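You operate a simulated robot arm through the tools that you are given. There is no shell and no other tool. Be economical: measure what you need, move in short steps, check, and stop when the job is done.

Carry out the task below with a simulated two-armed robot. There is one attempt and no reset: what you move stays moved.

Task
Fold up the grey seat, lay the mat's end flat and turn both mat locks shut.
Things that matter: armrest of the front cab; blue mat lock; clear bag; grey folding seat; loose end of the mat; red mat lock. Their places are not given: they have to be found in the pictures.

It is judged by the outcome, as a careful person would: the job done as asked, and still so three seconds after it is handed in. It fails if anything else is knocked over, pushed out of place, dropped, spilled or broken. Flat cloth is picked up by pressing the open fingertips on it (5 to 10 N) and closing them slowly along it; thin cloth reads only 2 to 8 mm in the jaws.

Robot
Two 7-joint arms with two-finger parallel grippers on one trunk that stands fixed in place. Base frame: the origin is at the foot of the trunk, x ahead of it, y to its left, z up. Units: mm, rad, N and s.
The left shoulder is at [70, 188, 1265], the right one opposite. With the tool pointing down near the work surface each hand reaches from about 100 to 700 mm from the base axis, measured 20 degrees to its own side. Payload 3.91 kg a hand.
Tool frame (each hand has its own): the origin (TCP) lies between the finger pads and is the grasp point; the fingertips stand 30 mm ahead of it; z points along the fingers, y is the line along which they close. The gripper opens to 110 mm. The fingers are 20 mm wide and 10 mm thick; the gripper's body (48 by 112 mm) begins 55 mm behind the TCP.
Orientation is told as [roll, pitch, yaw] about the base's x, y, z axes, in that order, counted from this pose: with the fingers straight down and closing along the base's y, the tool's x points along the base's -x, its y along +y and its z along -z.

Tools
- The arms move only by the tool move_arm. It takes "left_deltas", "right_deltas" or both (then of equal length, played together; a hand with none holds still); each is a list of rows, each a list of 3 entries, a list of its own where there are three numbers: the shift along the tool's x, y, z in mm, then the turn, a rotation vector about the tool's x, y, z in rad, then the opening, from 0 (shut) to 1 (fully open). In form: [[[x, y, z], [wx, wy, wz], gripper], ...]. A call has 1 to 10 rows; each row is the pose to reach, as a shift and turn from the pose commanded when the call began, along the tool's axes at that moment. A row lasts 0.2 s, in which the tool goes at most 50 mm and 0.15 rad; a call with a longer step from one row to the next is refused whole, and so is a gripper value outside its range. A pose out of reach is approached as far as the arm can. The call stops where the force on the tool passes 90 N (or 10 N more than at its start, if that is more) or the arm is blocked; 0.2 s more then pass. The fingers move at their own pace (about 72 mm/s each) and stop on an object; they squeeze with about 33 N. The grip force told is the motor's: it shows also when the fingers shut on nothing. Time passes only in rows, and 0.2 s behind the last, so rows that repeat a pose let the fingers close. The reply holds the time, the measured pose of the TCP, the force on the tool along the base axes, the opening and the grip force, in the units named above and with some noise, with the torque about the TCP (base axes, N m) and any sound that the robot's microphone picked up.
- Cameras (640 x 400 px; columns grow to the right, rows downward): "scene" is now at [133, -30.2, 1490.9]; the picture's right is [-0.36, -0.93, -0.00], its down [-0.56, 0.21, -0.80] and it looks along [0.75, -0.28, -0.60] (base axes); focal length 298 px, centre (320, 200). "left" rides on the left gripper at [72, -17, -103] in its tool frame; the picture's right is [0.23, 0.97, 0.00], its down [-0.76, 0.18, -0.62] and it looks along [-0.61, 0.14, 0.78] (tool axes); focal length 222 px, centre (320, 200). "right" rides on the right gripper at [72, 17, -103] in its tool frame; the picture's right is [-0.23, 0.97, 0.00], its down [-0.76, -0.18, -0.62] and it looks along [-0.61, -0.14, 0.78] (tool axes); focal length 222 px, centre (320, 200).
- grab_frame(camera): a new picture of that camera. It takes no simulated time.
- lift_body(by): slides the trunk up (or, below 0, down) by that many mm; the arms and the scene camera ride with it, the base frame stays. It gives what a move gives, with no picture.
- pan_tilt(pan, tilt): turns the head with the scene camera to pan (to the left, within 1.501 rad either way) and tilt (down, from -0.506 to 1.204), counted from straight ahead of the robot. It gives what a move gives.
- locate(camera, pixels): for up to 12 pixels [column, row] of the newest picture of that camera ("zoom" is the newest enlarged one), the place [x, y, z] in the base frame of the surface seen there, good to about 2 mm. It takes no simulated time.
- inspect(camera, box): a new picture of the part [left, top, right, bottom] of that camera's present view, enlarged. It takes no simulated time.
- sign_off(): hands the job in; it is judged then, once.

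Work in short steps. Measure before you move; look again where a grasp or a placing could have gone wrong, and mend it. You have 80 turns and 64 pictures in all, those below and enlarged ones among them. Open the grippers and draw the arms clear of the work before you hand the job in, unless the task says otherwise; then end with one line.

The tools are called after "Emit:" as name(argument=value, ...) on one line, values as JSON. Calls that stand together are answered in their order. move_arm: Moves the arms, as the interface text tells. Its arguments: {"type":"object","properties":{"left_deltas":{"type":"array","items":{"type":"array"}},"right_deltas":{"type":"array","items":{"type":"array"}}},"required":[]} The other tools are called the same way: lift_body (by) slides the trunk up or down; pan_tilt (pan, tilt) turns the head that bears the scene camera; grab_frame (camera) takes a picture; locate (camera, pixels) gives the place of the surface under pixels of a picture; inspect (camera, box) takes an enlarged picture of a part of a camera's view; sign_off () hands the job in.

At the start:

```text
time_s: 0.0
left_position: [453.2, -54.8, 1323.0]
left_tool_rot: [0.0, 0.0, 0.001]
left_force: [0.1, 0.5, -0.8]
left_moment: [-0.02, 0.01, 0.0]
left_grip_width: 110.0
left_finger_force: 0.0
right_position: [379.0, -368.1, 1312.6]
right_tool_rot: [0.0, -0.002, -0.001]
right_force: [-0.6, 0.3, -0.1]
right_moment: [0.04, 0.01, 0.02]
right_grip_width: 110.0
right_finger_force: 0.1
trunk travel left (down, up): [-775.0, 165.0]
head pan, tilt: [-0.363, 0.644]
```

scene: 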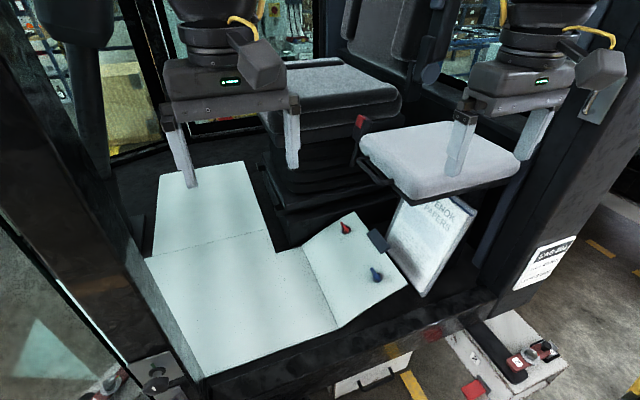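
right: 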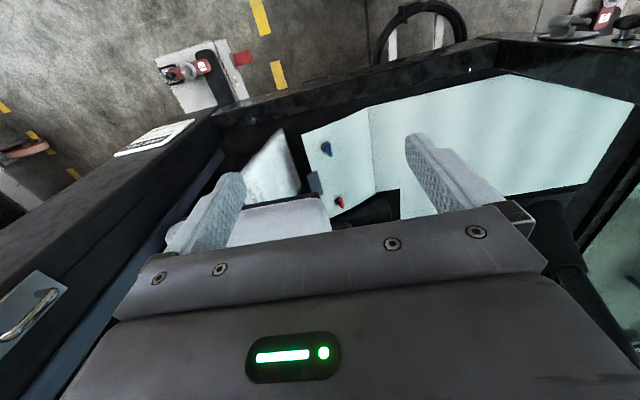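
left: 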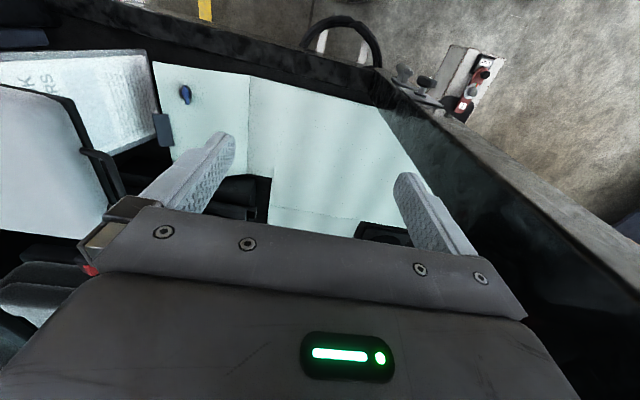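

The scene shows the grey seat near (440,160), the mat's raised end near (350,265) with red (345,228) and blue (376,275) locks, and a bag at (430,245). I enlarge and measure.

Emit:
inspect(camera="scene", box=[250, 100, 550, 320])

Emit:
locate(camera="scene", pixels=[[345, 228], [376, 275], [378, 241], [305, 245], [338, 330], [405, 286], [355, 213], [410, 145], [480, 150], [400, 195], [430, 250], [250, 270]])

```text
1.82 times, centred on (400, 210) of scene
```

zoom: 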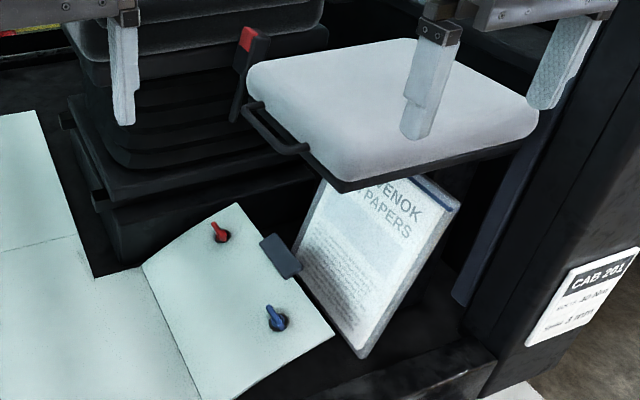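

```text
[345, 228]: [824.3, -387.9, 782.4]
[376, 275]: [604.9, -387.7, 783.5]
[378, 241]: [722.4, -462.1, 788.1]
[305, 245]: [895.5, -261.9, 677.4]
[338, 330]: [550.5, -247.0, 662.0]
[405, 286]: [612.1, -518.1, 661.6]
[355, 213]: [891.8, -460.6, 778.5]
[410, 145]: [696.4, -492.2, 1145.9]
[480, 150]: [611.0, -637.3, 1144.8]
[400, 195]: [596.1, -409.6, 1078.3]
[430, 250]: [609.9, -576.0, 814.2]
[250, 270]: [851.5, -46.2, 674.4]
```

The flap rises from its crease at y≈-255 to z≈785 at y≈-465. I measure the bag, the seat's edges and its handle in the enlarged picture.

Emit:
locate(camera="zoom", pixels=[[322, 185], [455, 205], [296, 255], [362, 355], [420, 290], [365, 270], [275, 130], [305, 150], [345, 190], [255, 75], [535, 130], [410, 45]])

Emit:
locate(camera="scene", pixels=[[360, 122], [362, 145], [430, 75], [390, 190], [330, 95], [420, 310], [470, 290], [460, 265], [490, 200], [440, 190], [375, 235], [380, 250]])

Emit:
pan_tilt(pan=-0.7, tilt=0.4)

Emit:
grab_frame(camera="scene")

```text
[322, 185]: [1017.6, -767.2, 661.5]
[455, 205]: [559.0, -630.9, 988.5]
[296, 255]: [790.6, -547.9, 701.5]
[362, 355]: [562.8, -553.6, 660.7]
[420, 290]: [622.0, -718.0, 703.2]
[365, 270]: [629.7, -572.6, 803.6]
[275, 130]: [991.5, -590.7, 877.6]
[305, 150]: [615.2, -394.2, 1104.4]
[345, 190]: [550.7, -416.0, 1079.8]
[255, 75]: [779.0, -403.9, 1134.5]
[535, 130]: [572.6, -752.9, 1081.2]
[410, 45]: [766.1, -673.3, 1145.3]
```

```text
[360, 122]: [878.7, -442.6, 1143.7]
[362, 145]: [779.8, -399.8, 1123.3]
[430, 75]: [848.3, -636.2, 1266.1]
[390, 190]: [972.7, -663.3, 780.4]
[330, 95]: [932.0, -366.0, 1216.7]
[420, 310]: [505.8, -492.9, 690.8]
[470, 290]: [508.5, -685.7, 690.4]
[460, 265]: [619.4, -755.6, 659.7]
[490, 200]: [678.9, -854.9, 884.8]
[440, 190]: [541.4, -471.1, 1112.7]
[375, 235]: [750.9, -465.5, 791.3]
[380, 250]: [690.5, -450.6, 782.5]
```

```text
time_s: 0.8
left_position: [452.5, -55.8, 1322.8]
left_tool_rot: [-0.002, 0.001, 0.001]
left_force: [0.7, -0.9, 0.0]
left_moment: [-0.01, -0.01, 0.04]
left_grip_width: 110.2
left_finger_force: 0.0
right_position: [378.3, -368.8, 1313.3]
right_tool_rot: [0.0, -0.002, -0.001]
right_force: [-0.7, -0.6, 0.4]
right_moment: [0.0, 0.01, -0.01]
right_grip_width: 110.0
right_finger_force: 0.0
trunk travel left (down, up): [-775.0, 165.0]
head pan, tilt: [-0.7, 0.4]
```

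```text
59 pictures are left
```

scene: 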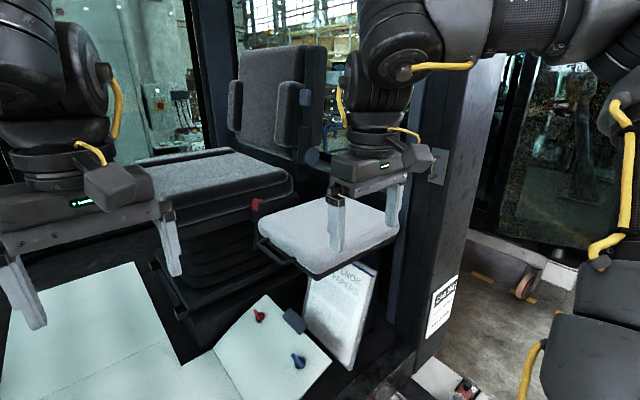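

The seat seems hinged at its far-right side (y≈-750), with a handle on the left edge. I look closer at the seat, driver seat and armrests.

Emit:
inspect(camera="scene", box=[220, 30, 460, 280])

Emit:
locate(camera="scene", pixels=[[290, 110], [305, 97], [312, 157], [235, 100], [258, 205], [395, 240], [400, 280], [380, 255], [438, 165], [270, 255], [310, 262], [385, 205]])

```text
1.60 times, centred on (340, 155) of scene
```

zoom: 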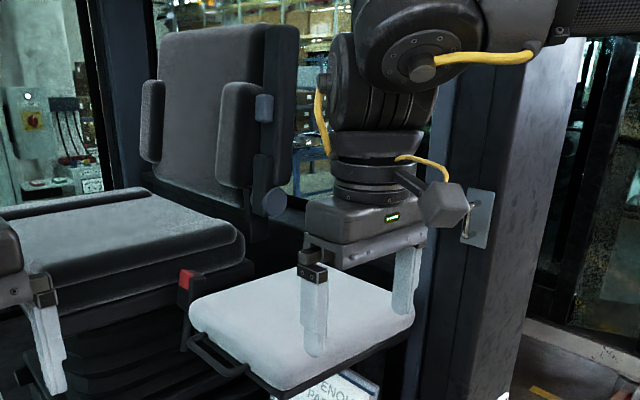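

```text
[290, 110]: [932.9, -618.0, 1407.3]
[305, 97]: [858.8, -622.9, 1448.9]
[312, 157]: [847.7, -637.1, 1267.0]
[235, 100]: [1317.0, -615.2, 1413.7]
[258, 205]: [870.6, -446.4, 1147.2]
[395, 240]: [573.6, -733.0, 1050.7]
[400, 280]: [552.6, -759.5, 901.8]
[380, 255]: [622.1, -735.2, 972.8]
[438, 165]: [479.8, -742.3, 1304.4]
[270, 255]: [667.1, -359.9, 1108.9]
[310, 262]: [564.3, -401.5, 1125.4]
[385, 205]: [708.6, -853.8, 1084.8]
```

The seat (x 550–780, y -400…-753, pan bottom z≈1075) is hinged on the right wall; I'll lift it from beneath its front-left corner with closed fingers. First bring the right hand down ahead of that corner, turned 35° to the right.

Emit:
move_arm(right_deltas=[[[-8, 6, 44], [0, 0, 0.12], 0], [[-16, 12, 88], [0, 0, 0.24], 0], [[-24, 18, 132], [0, 0, 0.36], 0], [[-32, 24, 176], [0, 0, 0.48], 0], [[-41, 30, 220], [0, 0, 0.6], 0], [[-51, 38, 263], [0, 0, 0.6], 0]])

Emit:
move_arm(right_deltas=[[[0, 0, 0], [0, -0.15, 0], 0], [[0, 0, 0], [0, -0.3, 0], 0], [[0, 0, 0], [0, -0.45, 0], 0], [[0, 0, 0], [0, -0.6, 0], 0], [[0, 0, 0], [0, -0.75, 0], 0], [[0, 0, 0], [0, -0.9, 0], 0], [[0, 0, 0], [0, -1.05, 0], 0], [[0, 0, 0], [0, -1.2, 0], 0], [[0, 0, 0], [0, -1.35, 0], 0], [[0, 0, 0], [0, -1.5, 0], 0]])

Emit:
grab_frame(camera="scene")

Emit:
grab_frame(camera="right")

```text
time_s: 2.4
left_position: [460.7, -60.0, 1319.9]
left_tool_rot: [0.003, 0.006, -0.001]
left_force: [0.2, -0.9, -0.2]
left_moment: [0.01, 0.05, 0.02]
left_grip_width: 109.9
left_finger_force: 0.0
right_position: [516.2, -425.2, 1121.8]
right_tool_rot: [0.089, -0.128, -0.601]
right_force: [0.7, 0.5, 0.2]
right_moment: [0.06, 0.01, -0.01]
right_grip_width: 0.0
right_finger_force: 32.9
right hand out of reach, approached as far as the arm can: row 3, 4, 5, 6
trunk travel left (down, up): [-775.0, 165.0]
head pan, tilt: [-0.7, 0.4]
stopped in row 6 (right hand): the arm was blocked; the commanded pose is now the measured one
```

```text
time_s: 2.9
left_position: [446.6, -52.7, 1326.1]
left_tool_rot: [-0.002, -0.005, -0.001]
left_force: [1.1, -0.4, -0.3]
left_moment: [-0.01, 0.1, -0.01]
left_grip_width: 110.2
left_finger_force: 0.1
right_position: [521.8, -416.1, 1161.2]
right_tool_rot: [0.048, -0.214, -0.593]
right_force: [-50.3, 4.6, 38.5]
right_moment: [0.12, 0.69, 0.1]
right_grip_width: 0.0
right_finger_force: 33.1
right hand out of reach, approached as far as the arm can: row 1, 2
trunk travel left (down, up): [-775.0, 165.0]
head pan, tilt: [-0.7, 0.4]
stopped in row 2 (right hand): the force on the tool passed its limit at 137 N (the readings are from after the stop); the commanded pose is now the measured one
```

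```text
57 pictures are left
```

scene: 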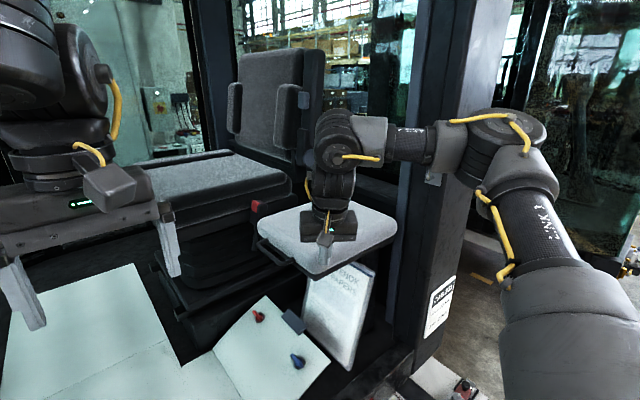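

```text
56 pictures are left
```

right: 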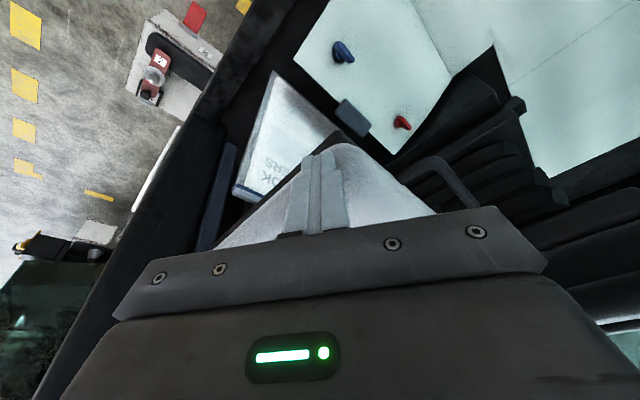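

The low near-in pose was out of reach, so the hand drifted against the seat's front corner. I back it straight up, then raise the trunk to give the arm room.

Emit:
move_arm(right_deltas=[[[15, 0, -30], [0, 0, 0], 0], [[30, 0, -75], [0, 0, 0], 0], [[40, 0, -120], [0, 0, 0], 0]])

```text
time_s: 3.7
left_position: [455.0, -49.5, 1322.4]
left_tool_rot: [-0.002, 0.0, -0.003]
left_force: [-0.4, 0.2, 1.0]
left_moment: [-0.04, -0.01, 0.03]
left_grip_width: 110.1
left_finger_force: 0.1
right_position: [544.5, -363.1, 1255.8]
right_tool_rot: [0.058, -0.216, -0.581]
right_force: [0.0, 0.2, -0.1]
right_moment: [-0.05, 0.02, 0.0]
right_grip_width: 0.0
right_finger_force: 32.7
right hand out of reach, approached as far as the arm can: row 1, 2, 3
trunk travel left (down, up): [-775.0, 165.0]
head pan, tilt: [-0.7, 0.4]
```

The hand is free. Now raise the trunk.

Emit:
lift_body(by=165)

```text
time_s: 5.5
left_position: [454.7, -55.4, 1487.1]
left_tool_rot: [0.0, -0.001, -0.003]
left_force: [1.1, 0.5, -0.3]
left_moment: [-0.01, 0.03, 0.01]
left_grip_width: 110.2
left_finger_force: 0.1
right_position: [541.8, -370.8, 1417.5]
right_tool_rot: [0.049, -0.209, -0.586]
right_force: [0.5, -0.2, -0.6]
right_moment: [-0.02, 0.01, 0.01]
right_grip_width: 0.1
right_finger_force: 33.4
trunk travel left (down, up): [-940.0, 0.0]
head pan, tilt: [-0.7, 0.4]
```

Horizontal reach so near the shoulder is tight, so I'll instead grip the seat's handle bar from above-left and swing it. I look at the handle for its measure.

Emit:
grab_frame(camera="right")

Emit:
pan_tilt(pan=-0.5, tilt=0.7)

Emit:
grab_frame(camera="scene")

```text
55 pictures are left
```

right: 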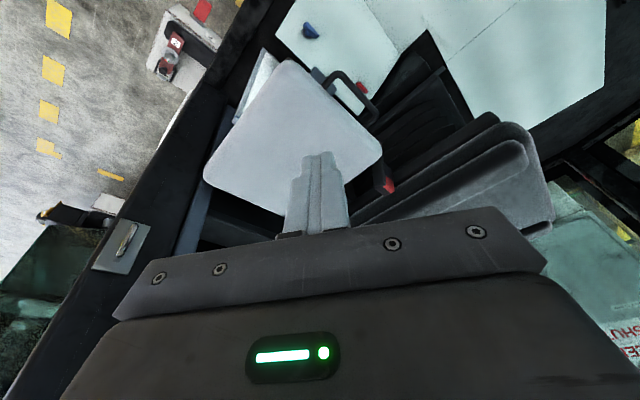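

```text
time_s: 6.3
left_position: [453.6, -56.2, 1488.0]
left_tool_rot: [0.003, 0.001, -0.001]
left_force: [0.1, -0.8, 0.0]
left_moment: [0.04, 0.01, -0.03]
left_grip_width: 109.9
left_finger_force: 0.2
right_position: [542.1, -371.3, 1417.2]
right_tool_rot: [0.051, -0.21, -0.587]
right_force: [-0.5, -0.7, 0.8]
right_moment: [-0.01, 0.0, -0.01]
right_grip_width: 0.2
right_finger_force: 32.9
trunk travel left (down, up): [-940.0, 0.0]
head pan, tilt: [-0.499, 0.7]
```

```text
54 pictures are left
```

scene: 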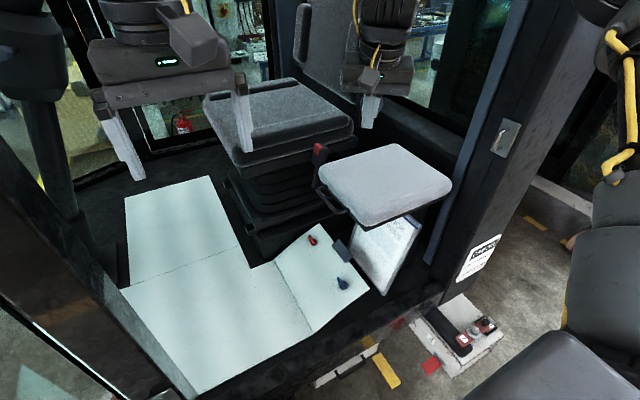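

The handle shows in the right view at about (327,78)–(378,118). I locate its points and the seat corners, in both views.

Emit:
inspect(camera="right", box=[200, 40, 420, 240])

Emit:
locate(camera="right", pixels=[[332, 72], [342, 72], [357, 88], [373, 106], [378, 116], [328, 82], [288, 62], [380, 150], [207, 178], [388, 180], [340, 82], [362, 110]])

Emit:
inspect(camera="scene", box=[290, 120, 470, 300])

```text
2.00 times, centred on (310, 140) of right
```

zoom: 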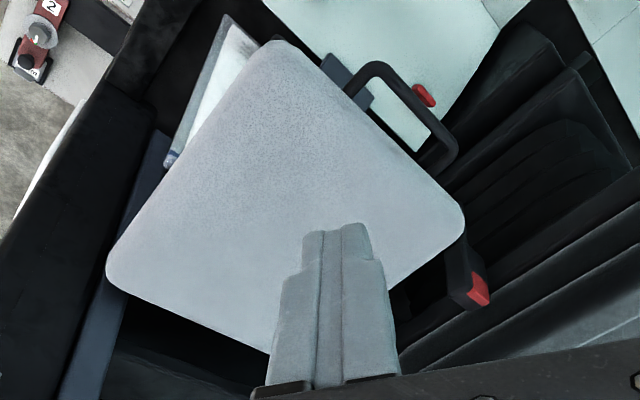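

```text
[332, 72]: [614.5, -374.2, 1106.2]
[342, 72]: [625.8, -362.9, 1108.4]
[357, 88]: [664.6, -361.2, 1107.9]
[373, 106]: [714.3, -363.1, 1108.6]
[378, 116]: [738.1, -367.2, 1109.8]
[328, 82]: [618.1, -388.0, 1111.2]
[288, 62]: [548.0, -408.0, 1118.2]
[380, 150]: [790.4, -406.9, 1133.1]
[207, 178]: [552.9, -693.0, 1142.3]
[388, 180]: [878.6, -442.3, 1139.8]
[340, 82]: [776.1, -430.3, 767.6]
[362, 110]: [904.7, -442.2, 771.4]
```

```text
2.22 times, centred on (380, 210) of scene
```

zoom: 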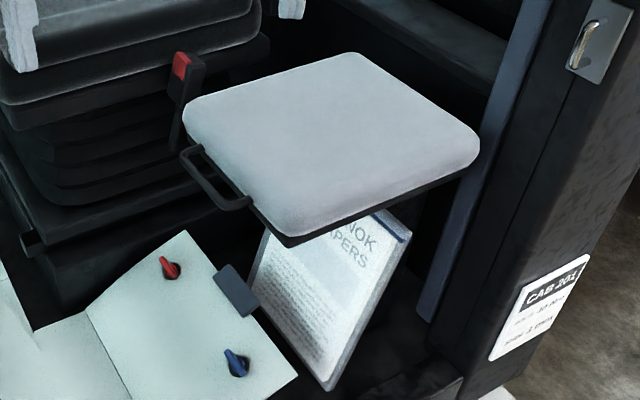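

Handle bar spans x 615–740 at y≈-363, z≈1108; the seat's front-left corner is free. I'll still push from below at that corner, coming round the seat's left side where the reach is fine: first down at (600,-270,1150).

Emit:
move_arm(right_deltas=[[[9, 17, 37], [0, 0, 0], 0], [[18, 33, 74], [0, 0, 0], 0], [[27, 50, 111], [0, 0, 0], 0], [[36, 66, 148], [0, 0, 0], 0], [[45, 83, 185], [0, 0, 0], 0], [[54, 99, 222], [0, 0, 0], 0], [[63, 116, 260], [0, 0, 0], 0]])

```text
time_s: 7.9
left_position: [456.4, -56.1, 1486.3]
left_tool_rot: [0.0, 0.002, -0.002]
left_force: [-1.2, -0.9, -0.5]
left_moment: [-0.03, 0.04, -0.01]
left_grip_width: 109.7
left_finger_force: 0.2
right_position: [632.3, -341.1, 1244.4]
right_tool_rot: [0.05, -0.206, -0.586]
right_force: [-0.5, -0.1, -1.2]
right_moment: [0.01, 0.04, 0.03]
right_grip_width: 0.0
right_finger_force: 33.0
right hand out of reach, approached as far as the arm can: row 1, 2, 3, 4, 5, 6, 7
trunk travel left (down, up): [-940.0, 0.0]
head pan, tilt: [-0.499, 0.7]
```

Still limited by the fold of the arm at this height. I swing the tool toward horizontal about the wrist above the seat, to find a workable posture.

Emit:
move_arm(right_deltas=[[[-32, 0, -2], [0, -0.15, 0], 0], [[-64, 0, -10], [0, -0.3, 0], 0], [[-94, 0, -21], [0, -0.45, 0], 0], [[-121, 0, -38], [0, -0.6, 0], 0], [[-147, 0, -58], [0, -0.75, 0], 0], [[-168, 0, -81], [0, -0.9, 0], 0], [[-186, 0, -108], [0, -1.05, 0], 0], [[-200, 0, -137], [0, -1.2, 0], 0]])

```text
time_s: 9.7
left_position: [452.9, -57.3, 1488.1]
left_tool_rot: [0.003, 0.001, -0.002]
left_force: [0.5, 0.4, 0.8]
left_moment: [-0.01, 0.02, -0.01]
left_grip_width: 109.9
left_finger_force: 0.0
right_position: [768.7, -438.2, 1422.3]
right_tool_rot: [0.297, -1.403, -0.872]
right_force: [0.1, 0.4, -0.1]
right_moment: [-0.01, 0.01, 0.03]
right_grip_width: 0.3
right_finger_force: 33.1
trunk travel left (down, up): [-940.0, 0.0]
head pan, tilt: [-0.499, 0.7]
```

Horizontal posture works. Now bring the hand left and down alongside the seat.

Emit:
move_arm(right_deltas=[[[20, 14, -40], [0, 0, 0], 0], [[50, 28, -75], [0, 0, 0], 0], [[90, 40, -100], [0, 0, 0], 0], [[132, 52, -120], [0, 0, 0], 0], [[175, 60, -135], [0, 0, 0], 0], [[218, 66, -145], [0, 0, 0], 0], [[260, 68, -152], [0, 0, 0], 0], [[301, 68, -155], [0, 0, 0], 0]])

```text
time_s: 11.5
left_position: [453.2, -57.7, 1487.1]
left_tool_rot: [0.002, 0.0, -0.001]
left_force: [-0.2, 0.0, 0.0]
left_moment: [-0.01, -0.01, 0.01]
left_grip_width: 110.1
left_finger_force: 0.0
right_position: [743.9, -438.8, 1331.1]
right_tool_rot: [0.26, -1.401, -0.809]
right_force: [1.0, -0.3, -0.5]
right_moment: [0.02, 0.0, 0.03]
right_grip_width: 0.0
right_finger_force: 33.0
right hand out of reach, approached as far as the arm can: row 2, 3, 4, 5, 6, 7, 8
trunk travel left (down, up): [-940.0, 0.0]
head pan, tilt: [-0.499, 0.7]
```

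The wrist seems unable to come nearer than about 0.52 m to the shoulder, so I route further out: move left arm aside (+y) and shift the right hand left at the same height.

Emit:
move_arm(left_deltas=[[[0, 45, 0], [0, 0, 0], 1], [[0, 90, 0], [0, 0, 0], 1], [[0, 135, 0], [0, 0, 0], 1], [[0, 180, 0], [0, 0, 0], 1], [[0, 220, 0], [0, 0, 0], 1]])

Emit:
move_arm(right_deltas=[[[0, 40, -10], [0, 0, 0], 0], [[0, 80, -20], [0, 0, 0], 0], [[0, 120, -35], [0, 0, 0], 0], [[0, 160, -55], [0, 0, 0], 0], [[0, 200, -78], [0, 0, 0], 0]])

```text
time_s: 12.8
left_position: [434.3, 49.6, 1488.9]
left_tool_rot: [-0.042, -0.052, -0.041]
left_force: [-53.9, -92.1, 36.9]
left_moment: [11.54, -5.88, 1.48]
left_grip_width: 109.8
left_finger_force: 0.0
left hand out of reach, approached as far as the arm can: row 5
right_position: [717.9, -567.9, 1364.1]
right_tool_rot: [1.069, -1.321, -1.651]
right_force: [2.2, 0.6, -0.3]
right_moment: [-0.07, -0.05, -0.19]
right_grip_width: 0.1
right_finger_force: 33.0
trunk travel left (down, up): [-940.0, 0.0]
head pan, tilt: [-0.499, 0.7]
stopped in row 5 (right hand): the arm was blocked; the commanded pose is now the measured one
```

```text
time_s: 13.0
left_position: [386.5, 153.8, 1440.5]
left_tool_rot: [-0.14, 0.129, -0.031]
left_force: [-18.7, -23.8, 14.0]
left_moment: [1.96, -1.72, -0.22]
left_grip_width: 110.0
left_finger_force: 0.1
right_position: [657.7, -539.8, 1452.5]
right_tool_rot: [1.412, -1.239, -1.929]
right_force: [-4.3, -2.1, -0.6]
right_moment: [0.0, -0.04, 0.32]
right_grip_width: 0.0
right_finger_force: 32.9
right hand out of reach, approached as far as the arm can: row 1
trunk travel left (down, up): [-940.0, 0.0]
head pan, tilt: [-0.499, 0.7]
stopped in row 1 (left hand): the force on the tool passed its limit at 134 N (the readings are from after the stop); the commanded pose is now the measured one
```

The two arms touched. I look before doing anything more.

Emit:
pan_tilt(pan=-0.3, tilt=0.3)

Emit:
grab_frame(camera="scene")

Emit:
grab_frame(camera="left")

```text
time_s: 13.9
left_position: [384.3, 192.9, 1449.3]
left_tool_rot: [-0.114, -0.026, 0.081]
left_force: [-0.2, -0.4, 1.2]
left_moment: [0.01, -0.04, -0.03]
left_grip_width: 109.9
left_finger_force: 0.1
right_position: [719.9, -394.9, 1394.1]
right_tool_rot: [0.575, -1.434, -1.03]
right_force: [1.4, 0.4, 1.3]
right_moment: [0.05, 0.06, -0.05]
right_grip_width: 0.1
right_finger_force: 32.5
trunk travel left (down, up): [-940.0, 0.0]
head pan, tilt: [-0.3, 0.3]
```

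```text
51 pictures are left
```

scene: 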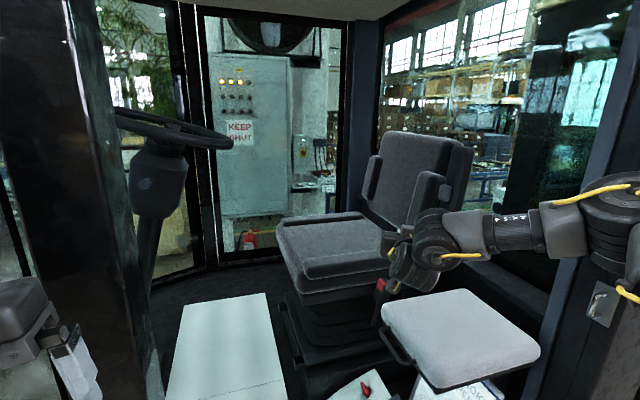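

```text
50 pictures are left
```

left: 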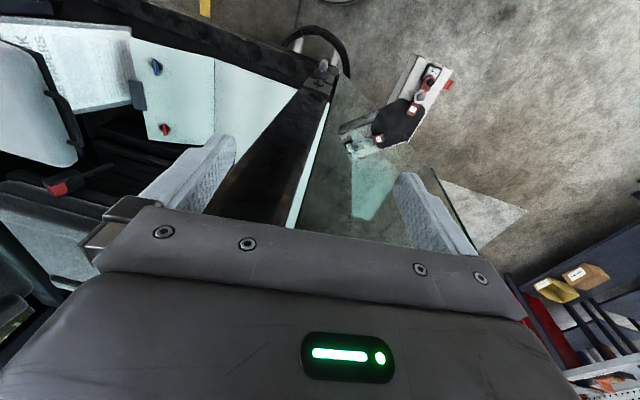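

The robot stands in a doorway: the left hand met the left post, and the right elbow is close to the right post (px 620,215). I measure elbow, forearm and posts.

Emit:
locate(camera="scene", pixels=[[600, 210], [635, 225], [515, 230], [435, 240], [410, 262], [397, 288], [598, 308], [100, 200], [570, 300], [50, 340], [70, 370], [560, 250]])

Emit:
pan_tilt(pan=-1.0, tilt=0.4)

Emit:
grab_frame(camera="scene")

```text
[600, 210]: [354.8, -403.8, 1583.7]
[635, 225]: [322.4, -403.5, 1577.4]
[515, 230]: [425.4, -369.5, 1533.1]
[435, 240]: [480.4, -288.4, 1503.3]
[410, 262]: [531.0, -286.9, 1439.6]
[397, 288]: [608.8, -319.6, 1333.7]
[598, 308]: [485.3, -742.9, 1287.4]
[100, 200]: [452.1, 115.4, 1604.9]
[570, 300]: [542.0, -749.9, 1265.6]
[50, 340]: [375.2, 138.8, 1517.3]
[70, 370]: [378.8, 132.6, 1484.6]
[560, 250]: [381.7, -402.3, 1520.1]
```

```text
time_s: 15.0
left_position: [385.5, 286.1, 1441.7]
left_tool_rot: [-0.185, -0.012, 0.122]
left_force: [-0.5, 0.3, -0.7]
left_moment: [0.07, -0.02, 0.0]
left_grip_width: 110.2
left_finger_force: 0.0
right_position: [725.1, -300.7, 1413.6]
right_tool_rot: [0.343, -1.482, -0.781]
right_force: [-1.3, -1.9, -3.3]
right_moment: [-0.1, -0.16, 0.19]
right_grip_width: 0.0
right_finger_force: 32.9
trunk travel left (down, up): [-940.0, 0.0]
head pan, tilt: [-1.0, 0.4]
```

```text
49 pictures are left
```

scene: 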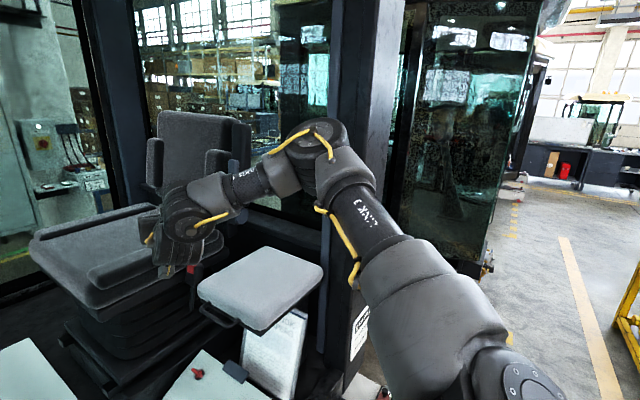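

The elbow rides high (z≈1580); the right hand is now at (725,-301,1414), left of the folding seat. I check the driver-seat cushion edge before descending there.

Emit:
locate(camera="scene", pixels=[[100, 300], [150, 280], [60, 270], [130, 320], [165, 270], [190, 270], [325, 150], [340, 170], [160, 240], [130, 345]])

Emit:
grab_frame(camera="right")

```text
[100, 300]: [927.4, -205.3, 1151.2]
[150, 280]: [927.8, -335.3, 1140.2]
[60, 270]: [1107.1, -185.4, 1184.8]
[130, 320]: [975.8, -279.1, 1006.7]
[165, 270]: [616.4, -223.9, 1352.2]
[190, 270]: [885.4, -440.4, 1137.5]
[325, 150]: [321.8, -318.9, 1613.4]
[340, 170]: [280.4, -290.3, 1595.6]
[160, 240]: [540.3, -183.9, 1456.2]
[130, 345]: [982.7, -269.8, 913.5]
```

```text
48 pictures are left
```

right: 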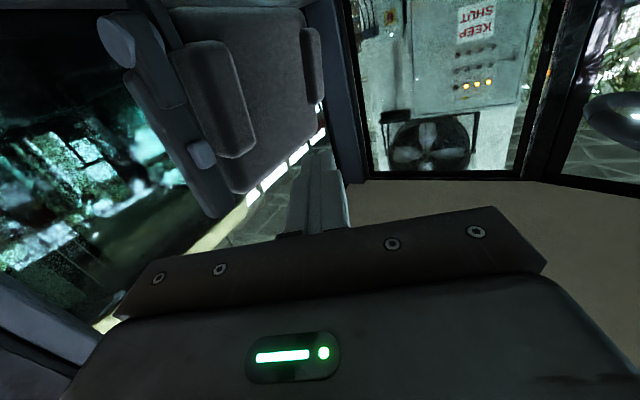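

The cushion begins at x≈927, so there is room. Descend straight down (tool +x).

Emit:
move_arm(right_deltas=[[[42, 0, 0], [0, 0, 0], 0], [[84, 0, 0], [0, 0, 0], 0], [[126, 0, 0], [0, 0, 0], 0], [[168, 0, 0], [0, 0, 0], 0], [[210, 0, 0], [0, 0, 0], 0], [[252, 0, 0], [0, 0, 0], 0], [[294, 0, 0], [0, 0, 0], 0], [[336, 0, 0], [0, 0, 0], 0], [[378, 0, 0], [0, 0, 0], 0], [[400, 0, 0], [0, 0, 0], 0]])

```text
time_s: 15.3
left_position: [376.0, 118.5, 1450.1]
left_tool_rot: [-0.069, -0.017, 0.06]
left_force: [-0.8, 1.4, -0.7]
left_moment: [-0.15, -0.05, -0.05]
left_grip_width: 110.0
left_finger_force: 0.1
right_position: [698.5, -469.7, 1368.6]
right_tool_rot: [0.092, -1.421, -0.585]
right_force: [0.3, -0.5, -0.2]
right_moment: [0.0, -0.08, 0.02]
right_grip_width: 0.0
right_finger_force: 33.1
right hand out of reach, approached as far as the arm can: row 1
trunk travel left (down, up): [-940.0, 0.0]
head pan, tilt: [-1.0, 0.4]
stopped in row 1 (left hand): the arm was blocked; the commanded pose is now the measured one
```

Both hands' readings shift strangely, so I let things settle and look at the left side.

Emit:
pan_tilt(pan=0.4, tilt=0.5)

Emit:
grab_frame(camera="scene")

```text
time_s: 16.8
left_position: [383.2, 92.6, 1462.5]
left_tool_rot: [-0.04, -0.028, 0.065]
left_force: [1.0, 1.3, 0.0]
left_moment: [-0.11, 0.02, -0.06]
left_grip_width: 110.2
left_finger_force: 0.0
right_position: [720.0, -488.9, 1363.3]
right_tool_rot: [0.738, -1.377, -1.187]
right_force: [-1.9, -4.2, 0.7]
right_moment: [0.06, 0.02, 0.3]
right_grip_width: 0.2
right_finger_force: 33.2
trunk travel left (down, up): [-940.0, 0.0]
head pan, tilt: [0.4, 0.499]
```

```text
47 pictures are left
```

scene: 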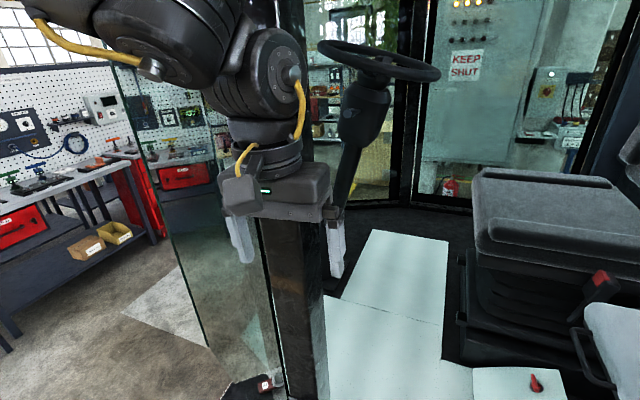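

The left hand is just in front of the left post (px 290,250). I hold both arms still for a second to see whether the readings settle.

Emit:
move_arm(left_deltas=[[[15, 0, 0], [0, 0, 0], 1], [[15, 0, 0], [0, 0, 0], 1], [[15, 0, 0], [0, 0, 0], 1], [[15, 0, 0], [0, 0, 0], 1], [[15, 0, 0], [0, 0, 0], 1]], right_deltas=[[[0, 0, 0], [0, 0, 0], 0], [[0, 0, 0], [0, 0, 0], 0], [[0, 0, 0], [0, 0, 0], 0], [[0, 0, 0], [0, 0, 0], 0], [[0, 0, 0], [0, 0, 0], 0]])

```text
time_s: 17.2
left_position: [357.2, 223.9, 1430.7]
left_tool_rot: [-0.137, -0.003, 0.169]
left_force: [-0.1, -0.6, -0.5]
left_moment: [0.05, -0.02, -0.02]
left_grip_width: 110.0
left_finger_force: 0.1
right_position: [740.0, -373.5, 1421.6]
right_tool_rot: [1.39, -1.343, -1.787]
right_force: [0.1, -1.0, 0.4]
right_moment: [0.02, 0.05, 0.08]
right_grip_width: 0.0
right_finger_force: 32.6
trunk travel left (down, up): [-940.0, 0.0]
head pan, tilt: [0.4, 0.499]
stopped in row 1 (right hand): the arm was blocked; the commanded pose is now the measured one
```

The arms are swinging together; I let time pass with head moves only so that the swing dies out.

Emit:
pan_tilt(pan=-1.4, tilt=0.2)

Emit:
pan_tilt(pan=1.4, tilt=0.2)

Emit:
pan_tilt(pan=0, tilt=1.1)

Emit:
grab_frame(camera="scene")

```text
time_s: 19.0
left_position: [367.4, 275.4, 1425.0]
left_tool_rot: [-0.179, -0.002, 0.06]
left_force: [-0.6, -1.5, -1.0]
left_moment: [0.15, 0.0, 0.07]
left_grip_width: 110.0
left_finger_force: 0.2
right_position: [717.9, -302.5, 1407.9]
right_tool_rot: [0.52, -1.466, -0.938]
right_force: [-1.4, -1.8, -1.8]
right_moment: [-0.05, -0.14, 0.22]
right_grip_width: 0.0
right_finger_force: 33.1
trunk travel left (down, up): [-940.0, 0.0]
head pan, tilt: [-1.4, 0.201]
```

```text
time_s: 21.5
left_position: [366.2, 278.4, 1427.5]
left_tool_rot: [-0.172, -0.012, 0.066]
left_force: [0.1, -0.2, 0.2]
left_moment: [0.09, 0.05, 0.07]
left_grip_width: 109.9
left_finger_force: 0.0
right_position: [730.9, -293.2, 1405.7]
right_tool_rot: [1.016, -1.421, -1.4]
right_force: [0.4, 2.9, -0.3]
right_moment: [-0.02, -0.04, -0.26]
right_grip_width: 0.0
right_finger_force: 33.2
trunk travel left (down, up): [-940.0, 0.0]
head pan, tilt: [1.4, 0.201]
```

```text
time_s: 23.0
left_position: [365.9, 227.9, 1433.7]
left_tool_rot: [-0.136, -0.014, 0.063]
left_force: [0.3, 0.6, 0.2]
left_moment: [-0.04, 0.02, 0.01]
left_grip_width: 109.7
left_finger_force: 0.1
right_position: [724.4, -342.9, 1401.3]
right_tool_rot: [1.059, -1.394, -1.455]
right_force: [-0.1, 0.6, 0.3]
right_moment: [0.01, 0.01, -0.01]
right_grip_width: 0.0
right_finger_force: 32.9
trunk travel left (down, up): [-940.0, 0.0]
head pan, tilt: [0.0, 1.1]
```

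```text
46 pictures are left
```

scene: 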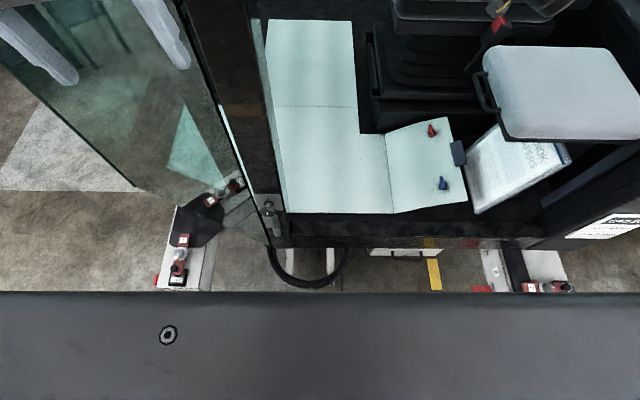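

Looking down, the doorway and mat are clear. I sample the swing again with a short hold.

Emit:
move_arm(right_deltas=[[[0, 0, 0], [0, 0, 0], 0]])

Emit:
move_arm(right_deltas=[[[0, 0, 0], [0, 0, 0], 0], [[0, 0, 0], [0, 0, 0], 0]])

Emit:
move_arm(right_deltas=[[[0, 0, 0], [0, 0, 0], 0], [[0, 0, 0], [0, 0, 0], 0], [[0, 0, 0], [0, 0, 0], 0]])

```text
time_s: 23.6
left_position: [365.6, 241.1, 1427.8]
left_tool_rot: [-0.146, -0.012, 0.099]
left_force: [-0.3, -0.9, -0.3]
left_moment: [0.07, -0.04, 0.02]
left_grip_width: 110.2
left_finger_force: 0.1
right_position: [737.0, -333.0, 1402.1]
right_tool_rot: [1.053, -1.403, -1.423]
right_force: [0.1, -0.9, -0.3]
right_moment: [0.03, -0.02, 0.02]
right_grip_width: 0.0
right_finger_force: 33.4
trunk travel left (down, up): [-940.0, 0.0]
head pan, tilt: [0.0, 1.1]
stopped in row 1 (right hand): the arm was blocked; the commanded pose is now the measured one
```

```text
time_s: 24.3
left_position: [366.7, 190.9, 1435.4]
left_tool_rot: [-0.103, -0.013, 0.072]
left_force: [0.2, 0.0, 0.9]
left_moment: [0.02, -0.01, 0.0]
left_grip_width: 109.9
left_finger_force: 0.0
right_position: [730.5, -382.0, 1389.1]
right_tool_rot: [1.078, -1.367, -1.465]
right_force: [-0.1, -2.2, -0.5]
right_moment: [0.0, -0.04, 0.17]
right_grip_width: 0.2
right_finger_force: 32.9
trunk travel left (down, up): [-940.0, 0.0]
head pan, tilt: [0.0, 1.1]
stopped in row 2 (right hand): the arm was blocked; the commanded pose is now the measured one
```

```text
time_s: 25.1
left_position: [365.7, 219.1, 1430.1]
left_tool_rot: [-0.123, -0.013, 0.075]
left_force: [-0.3, 0.0, -1.2]
left_moment: [-0.01, 0.0, 0.01]
left_grip_width: 110.0
left_finger_force: 0.1
right_position: [729.2, -353.7, 1397.1]
right_tool_rot: [1.074, -1.386, -1.455]
right_force: [-0.3, -0.4, -0.6]
right_moment: [0.0, 0.02, 0.04]
right_grip_width: 0.0
right_finger_force: 32.9
trunk travel left (down, up): [-940.0, 0.0]
head pan, tilt: [0.0, 1.1]
```

The whole raised trunk is swaying, now dying down. Wait two more seconds.

Emit:
pan_tilt(pan=-1.0, tilt=0.6)

Emit:
pan_tilt(pan=-0.2, tilt=0.6)

Emit:
move_arm(right_deltas=[[[0, 0, 0], [0, 0, 0], 0], [[0, 0, 0], [0, 0, 0], 0], [[0, 0, 0], [0, 0, 0], 0]])

Emit:
grab_frame(camera="scene")

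```text
time_s: 26.4
left_position: [366.4, 232.0, 1428.8]
left_tool_rot: [-0.133, -0.012, 0.081]
left_force: [-0.3, 0.6, -0.1]
left_moment: [-0.06, 0.01, 0.02]
left_grip_width: 110.1
left_finger_force: 0.1
right_position: [733.1, -340.4, 1398.8]
right_tool_rot: [1.065, -1.395, -1.442]
right_force: [0.2, 0.6, -0.1]
right_moment: [0.01, 0.01, -0.06]
right_grip_width: 0.0
right_finger_force: 32.8
trunk travel left (down, up): [-940.0, 0.0]
head pan, tilt: [-1.0, 0.6]
```

```text
time_s: 27.5
left_position: [366.7, 221.1, 1428.6]
left_tool_rot: [-0.125, -0.012, 0.076]
left_force: [-0.1, -0.9, -0.1]
left_moment: [0.04, -0.02, -0.02]
left_grip_width: 109.9
left_finger_force: 0.0
right_position: [730.7, -352.2, 1395.5]
right_tool_rot: [1.068, -1.388, -1.451]
right_force: [0.8, -0.4, 0.1]
right_moment: [0.02, -0.03, 0.0]
right_grip_width: 0.0
right_finger_force: 33.4
trunk travel left (down, up): [-940.0, 0.0]
head pan, tilt: [-0.201, 0.6]
```

```text
time_s: 28.3
left_position: [365.3, 223.2, 1429.9]
left_tool_rot: [-0.127, -0.012, 0.076]
left_force: [0.2, 0.6, -0.5]
left_moment: [-0.01, 0.03, 0.02]
left_grip_width: 110.2
left_finger_force: 0.0
right_position: [731.7, -350.1, 1396.7]
right_tool_rot: [1.067, -1.386, -1.449]
right_force: [0.1, 0.0, 0.0]
right_moment: [-0.02, -0.02, -0.01]
right_grip_width: 0.1
right_finger_force: 33.1
trunk travel left (down, up): [-940.0, 0.0]
head pan, tilt: [-0.201, 0.6]
```

```text
45 pictures are left
```

scene: 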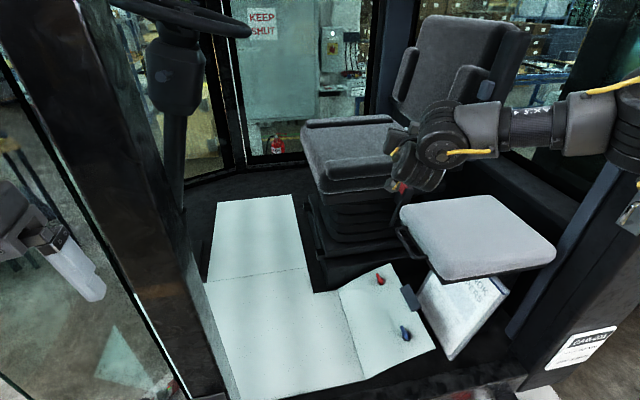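

Settled: right hand at (732,-350,1397). I go gently left and down beside the seat.

Emit:
move_arm(right_deltas=[[[20, 25, -1], [0, 0, 0], 0], [[45, 45, -2], [0, 0, 0], 0], [[71, 62, -2], [0, 0, 0], 0], [[102, 64, -2], [0, 0, 0], 0], [[133, 65, -1], [0, 0, 0], 0], [[163, 65, -1], [0, 0, 0], 0]])

```text
time_s: 29.7
left_position: [366.2, 222.4, 1430.3]
left_tool_rot: [-0.127, -0.012, 0.076]
left_force: [0.3, 0.3, 0.3]
left_moment: [-0.01, -0.01, 0.03]
left_grip_width: 110.1
left_finger_force: 0.1
right_position: [726.3, -356.4, 1344.7]
right_tool_rot: [1.068, -1.391, -1.436]
right_force: [0.5, -0.8, -0.4]
right_moment: [0.02, -0.02, -0.02]
right_grip_width: 0.0
right_finger_force: 32.8
right hand out of reach, approached as far as the arm can: row 1, 2, 3, 4, 5, 6
trunk travel left (down, up): [-940.0, 0.0]
head pan, tilt: [-0.201, 0.6]
```

The arm will not fold further that way. Change of plan: grip the handle from above with the tool tilted, in the arm's natural posture. First turn the tool back downward while keeping it high.

Emit:
move_arm(right_deltas=[[[4, 0, -10], [0, 0.14, 0], 0], [[8, 0, -22], [0, 0.28, 0], 0], [[13, 0, -36], [0, 0.42, 0], 0], [[20, 0, -50], [0, 0.56, 0], 0], [[28, 0, -66], [0, 0.7, 0], 0], [[38, 0, -82], [0, 0.84, 0], 0], [[48, 0, -99], [0, 0.98, 0], 0]])

```text
time_s: 31.3
left_position: [366.8, 222.9, 1429.7]
left_tool_rot: [-0.127, -0.012, 0.079]
left_force: [-0.1, 0.2, 0.6]
left_moment: [0.01, -0.02, 0.0]
left_grip_width: 110.0
left_finger_force: 0.2
right_position: [643.8, -305.0, 1300.7]
right_tool_rot: [0.178, -0.49, -0.467]
right_force: [0.2, -0.8, -0.1]
right_moment: [-0.02, 0.01, 0.0]
right_grip_width: 0.0
right_finger_force: 32.3
right hand out of reach, approached as far as the arm can: row 1, 2, 3, 4, 5, 6
trunk travel left (down, up): [-940.0, 0.0]
head pan, tilt: [-0.201, 0.6]
```

Good: hand at (644,-305,1301) pointing down-forward. Turn it so it closes along y, tilted 0.4 forward and 0.4 to the right, moving a little outward.

Emit:
move_arm(right_deltas=[[[-14, -1, 2], [0.09, 0.01, -0.108], 0.27], [[-28, -2, 3], [0.18, 0.02, -0.215], 0.27], [[-42, -3, 5], [0.275, 0.03, -0.323], 0.27], [[-56, -3, 7], [0.367, 0.042, -0.431], 0.27]])

```text
time_s: 32.3
left_position: [365.6, 222.9, 1430.6]
left_tool_rot: [-0.125, -0.013, 0.076]
left_force: [0.1, -0.3, 1.5]
left_moment: [0.0, 0.0, -0.02]
left_grip_width: 110.0
left_finger_force: 0.0
right_position: [638.6, -389.3, 1309.7]
right_tool_rot: [-0.386, -0.414, 0.002]
right_force: [0.5, 0.8, -0.6]
right_moment: [0.03, 0.02, -0.01]
right_grip_width: 29.8
right_finger_force: 0.0
right hand out of reach, approached as far as the arm can: row 2, 3, 4
trunk travel left (down, up): [-940.0, 0.0]
head pan, tilt: [-0.201, 0.6]
```

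Orientation is right but the arm resists going left; I reduce the sideways tilt to 0.1 and move toward above the handle.

Emit:
move_arm(right_deltas=[[[-18, 14, 2], [-0.15, 0, 0], 0.27], [[-37, 29, 5], [-0.3, 0, 0], 0.27]])

```text
time_s: 32.9
left_position: [365.9, 221.7, 1429.6]
left_tool_rot: [-0.127, -0.014, 0.076]
left_force: [-0.2, -0.3, -0.1]
left_moment: [0.01, 0.01, -0.03]
left_grip_width: 110.1
left_finger_force: 0.0
right_position: [679.5, -366.7, 1307.8]
right_tool_rot: [-0.095, -0.405, -0.006]
right_force: [-0.4, -0.6, -0.2]
right_moment: [0.0, 0.01, -0.02]
right_grip_width: 29.6
right_finger_force: 0.1
trunk travel left (down, up): [-940.0, 0.0]
head pan, tilt: [-0.201, 0.6]
```

Now directly above the handle. Lower the trunk by 150 (arm rides down to z≈1158) and look.

Emit:
lift_body(by=-150)

Emit:
grab_frame(camera="right")

Emit:
inspect(camera="scene", box=[340, 100, 580, 300])

```text
time_s: 34.6
left_position: [365.3, 222.1, 1280.1]
left_tool_rot: [-0.127, -0.015, 0.078]
left_force: [-0.2, 0.2, -0.5]
left_moment: [-0.03, -0.01, 0.02]
left_grip_width: 109.9
left_finger_force: 0.0
right_position: [679.8, -365.8, 1158.3]
right_tool_rot: [-0.097, -0.407, -0.004]
right_force: [0.0, -0.2, 0.2]
right_moment: [0.0, -0.02, -0.03]
right_grip_width: 29.9
right_finger_force: 0.1
trunk travel left (down, up): [-790.0, 150.0]
head pan, tilt: [-0.201, 0.6]
```

```text
44 pictures are left
```

right: 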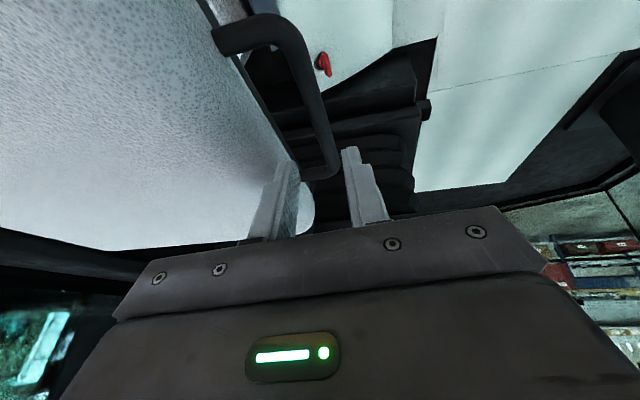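

```text
2.00 times, centred on (460, 200) of scene
```

zoom: 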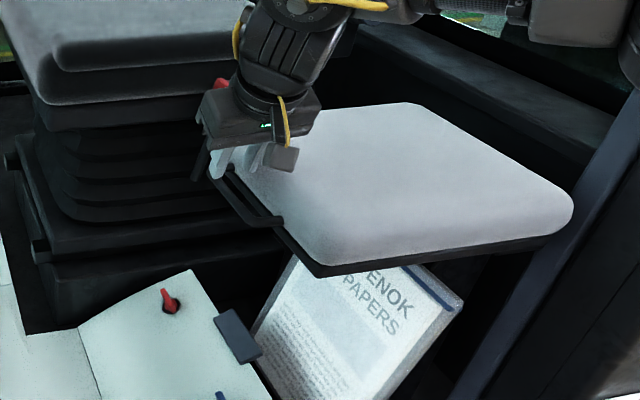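

The bar lies between the fingers, seen from (265,30) to (325,170). I locate bar points for alignment.

Emit:
locate(camera="right", pixels=[[285, 25], [300, 60], [310, 90], [318, 120], [325, 150], [303, 95], [322, 90], [327, 172], [240, 40], [280, 150]])

```text
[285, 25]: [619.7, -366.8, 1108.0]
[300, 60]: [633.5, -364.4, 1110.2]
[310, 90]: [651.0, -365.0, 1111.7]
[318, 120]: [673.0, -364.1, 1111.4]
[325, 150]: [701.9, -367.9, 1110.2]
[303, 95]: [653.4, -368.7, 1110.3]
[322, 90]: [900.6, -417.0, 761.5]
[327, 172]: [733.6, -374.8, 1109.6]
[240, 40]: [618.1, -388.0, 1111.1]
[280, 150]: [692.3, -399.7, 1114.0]
```

Bar centre ≈ (675,-366,1104). Descend 43 mm vertically around it and close.

Emit:
move_arm(right_deltas=[[[12, 2, 18], [0, 0, 0], 0.27], [[24, 4, 36], [0, 0, 0], 0.27], [[24, 4, 36], [0, 0, 0], 0], [[24, 4, 36], [0, 0, 0], 0], [[24, 4, 36], [0, 0, 0], 0]])

```text
time_s: 35.9
left_position: [365.4, 222.5, 1279.7]
left_tool_rot: [-0.127, -0.013, 0.076]
left_force: [-1.0, -0.7, 0.7]
left_moment: [-0.03, 0.04, 0.0]
left_grip_width: 110.0
left_finger_force: 0.1
right_position: [673.0, -365.7, 1115.5]
right_tool_rot: [-0.098, -0.405, -0.004]
right_force: [1.2, -5.6, 1.0]
right_moment: [-0.06, -0.14, 1.1]
right_grip_width: 12.6
right_finger_force: 45.1
trunk travel left (down, up): [-790.0, 150.0]
head pan, tilt: [-0.201, 0.6]
```

Gripped on the bar (12.6 mm). Lift 55 mm along the arc and read the force.

Emit:
move_arm(right_deltas=[[[-8, -3, -18], [0, 0, 0], 0], [[-16, -7, -36], [0, 0, 0], 0], [[-24, -10, -55], [0, 0, 0], 0]])

```text
time_s: 36.6
left_position: [366.9, 223.4, 1280.6]
left_tool_rot: [-0.129, -0.014, 0.077]
left_force: [0.6, -0.4, 0.0]
left_moment: [-0.04, 0.03, 0.0]
left_grip_width: 110.1
left_finger_force: 0.1
right_position: [671.7, -367.4, 1176.0]
right_tool_rot: [-0.099, -0.405, -0.004]
right_force: [-6.3, 8.6, -9.2]
right_moment: [0.35, -0.49, 1.16]
right_grip_width: 12.8
right_finger_force: 45.1
trunk travel left (down, up): [-790.0, 150.0]
head pan, tilt: [-0.201, 0.6]
```

Light load (≈10 N). Continue along the arc to about 43°.

Emit:
move_arm(right_deltas=[[[-10, -6, -23], [0, 0, 0], 0], [[-21, -17, -48], [0, 0, 0], 0], [[-32, -28, -72], [0, 0, 0], 0], [[-42, -41, -94], [0, 0, 0], 0], [[-51, -56, -115], [0, 0, 0], 0], [[-61, -74, -135], [0, 0, 0], 0], [[-69, -91, -154], [0, 0, 0], 0], [[-78, -112, -172], [0, 0, 0], 0]])

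Emit:
grab_frame(camera="scene")

```text
time_s: 38.5
left_position: [385.4, 238.2, 1273.4]
left_tool_rot: [-0.138, 0.007, 0.078]
left_force: [-0.2, 0.1, -1.2]
left_moment: [0.0, -0.04, 0.0]
left_grip_width: 109.8
left_finger_force: 0.1
right_position: [667.7, -441.3, 1356.5]
right_tool_rot: [-0.112, -0.416, 0.021]
right_force: [41.5, 39.8, 18.8]
right_moment: [0.53, -1.31, 1.22]
right_grip_width: 11.9
right_finger_force: 45.1
right hand out of reach, approached as far as the arm can: row 5, 6, 7, 8
trunk travel left (down, up): [-790.0, 150.0]
head pan, tilt: [-0.201, 0.6]
```

```text
42 pictures are left
```

scene: 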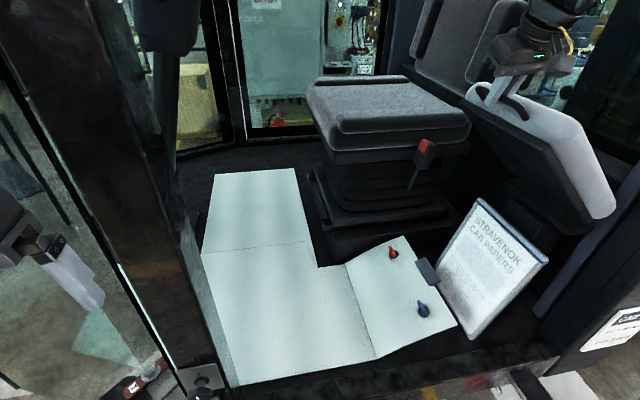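

Seat is at ~40° and the arm is at its limit; raise the trunk a little, then follow sideways with the arm.

Emit:
lift_body(by=35)

```text
time_s: 38.9
left_position: [370.4, 224.2, 1275.9]
left_tool_rot: [-0.118, 0.036, 0.065]
left_force: [-0.9, -0.4, -0.2]
left_moment: [0.1, -0.04, 0.01]
left_grip_width: 110.0
left_finger_force: 0.1
right_position: [653.6, -465.3, 1381.6]
right_tool_rot: [-0.084, -0.477, -0.012]
right_force: [26.3, 35.3, 24.4]
right_moment: [0.51, 0.52, 1.24]
right_grip_width: 12.6
right_finger_force: 45.3
trunk travel left (down, up): [-800.0, 140.0]
head pan, tilt: [-0.201, 0.6]
stopped: the arm was blocked; the commanded pose is now the measured one
```

Force on the tool points outward from the hinge, so the true radius is larger than assumed (hinge near y≈-800). Raising the trunk further relieves that; lift a bit more.

Emit:
lift_body(by=25)

```text
time_s: 39.2
left_position: [364.3, 211.0, 1278.8]
left_tool_rot: [-0.181, 0.08, 0.077]
left_force: [0.9, -2.4, 2.0]
left_moment: [0.17, 0.08, 0.01]
left_grip_width: 109.9
left_finger_force: 0.1
right_position: [629.3, -501.9, 1420.0]
right_tool_rot: [0.029, -0.597, -0.184]
right_force: [9.4, 28.0, 30.3]
right_moment: [0.2, 1.5, 1.99]
right_grip_width: 16.6
right_finger_force: 45.6
trunk travel left (down, up): [-803.0, 137.0]
head pan, tilt: [-0.201, 0.6]
stopped: the arm was blocked; the commanded pose is now the measured one
```

The hand is being carried upward by the seat itself. I look at the seat.

Emit:
pan_tilt(pan=-0.6, tilt=0.4)

Emit:
grab_frame(camera="scene")

```text
time_s: 40.1
left_position: [355.6, 213.7, 1281.6]
left_tool_rot: [-0.212, 0.075, 0.061]
left_force: [-0.8, -0.1, 0.0]
left_moment: [0.0, 0.02, 0.0]
left_grip_width: 110.2
left_finger_force: 0.0
right_position: [629.7, -499.3, 1417.4]
right_tool_rot: [0.048, -0.605, -0.219]
right_force: [44.7, 10.8, 8.8]
right_moment: [0.1, -0.77, 1.71]
right_grip_width: 17.1
right_finger_force: 45.0
trunk travel left (down, up): [-803.0, 137.0]
head pan, tilt: [-0.6, 0.4]
```

```text
41 pictures are left
```

scene: 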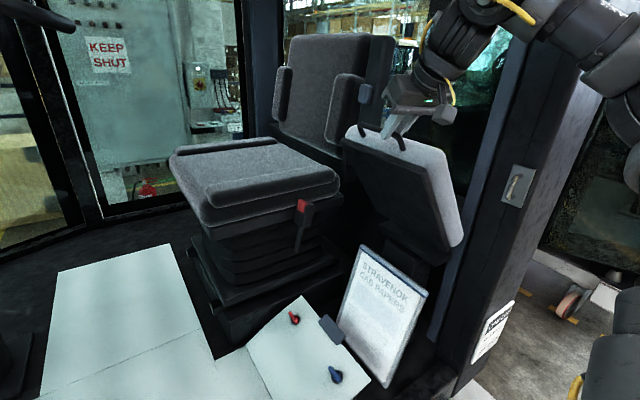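

Seat is around 60° up. I measure its underside to get its angle and hinge.

Emit:
locate(camera="scene", pixels=[[400, 150], [380, 180], [400, 210], [420, 235], [440, 245], [400, 260], [445, 175], [350, 128], [432, 150], [462, 235]])

```text
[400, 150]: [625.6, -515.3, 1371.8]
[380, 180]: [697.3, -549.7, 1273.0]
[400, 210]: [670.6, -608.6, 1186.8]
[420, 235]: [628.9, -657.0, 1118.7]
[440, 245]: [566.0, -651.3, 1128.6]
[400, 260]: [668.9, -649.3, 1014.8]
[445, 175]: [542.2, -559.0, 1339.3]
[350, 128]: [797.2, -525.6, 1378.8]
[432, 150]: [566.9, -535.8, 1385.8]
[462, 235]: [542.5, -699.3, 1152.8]
```

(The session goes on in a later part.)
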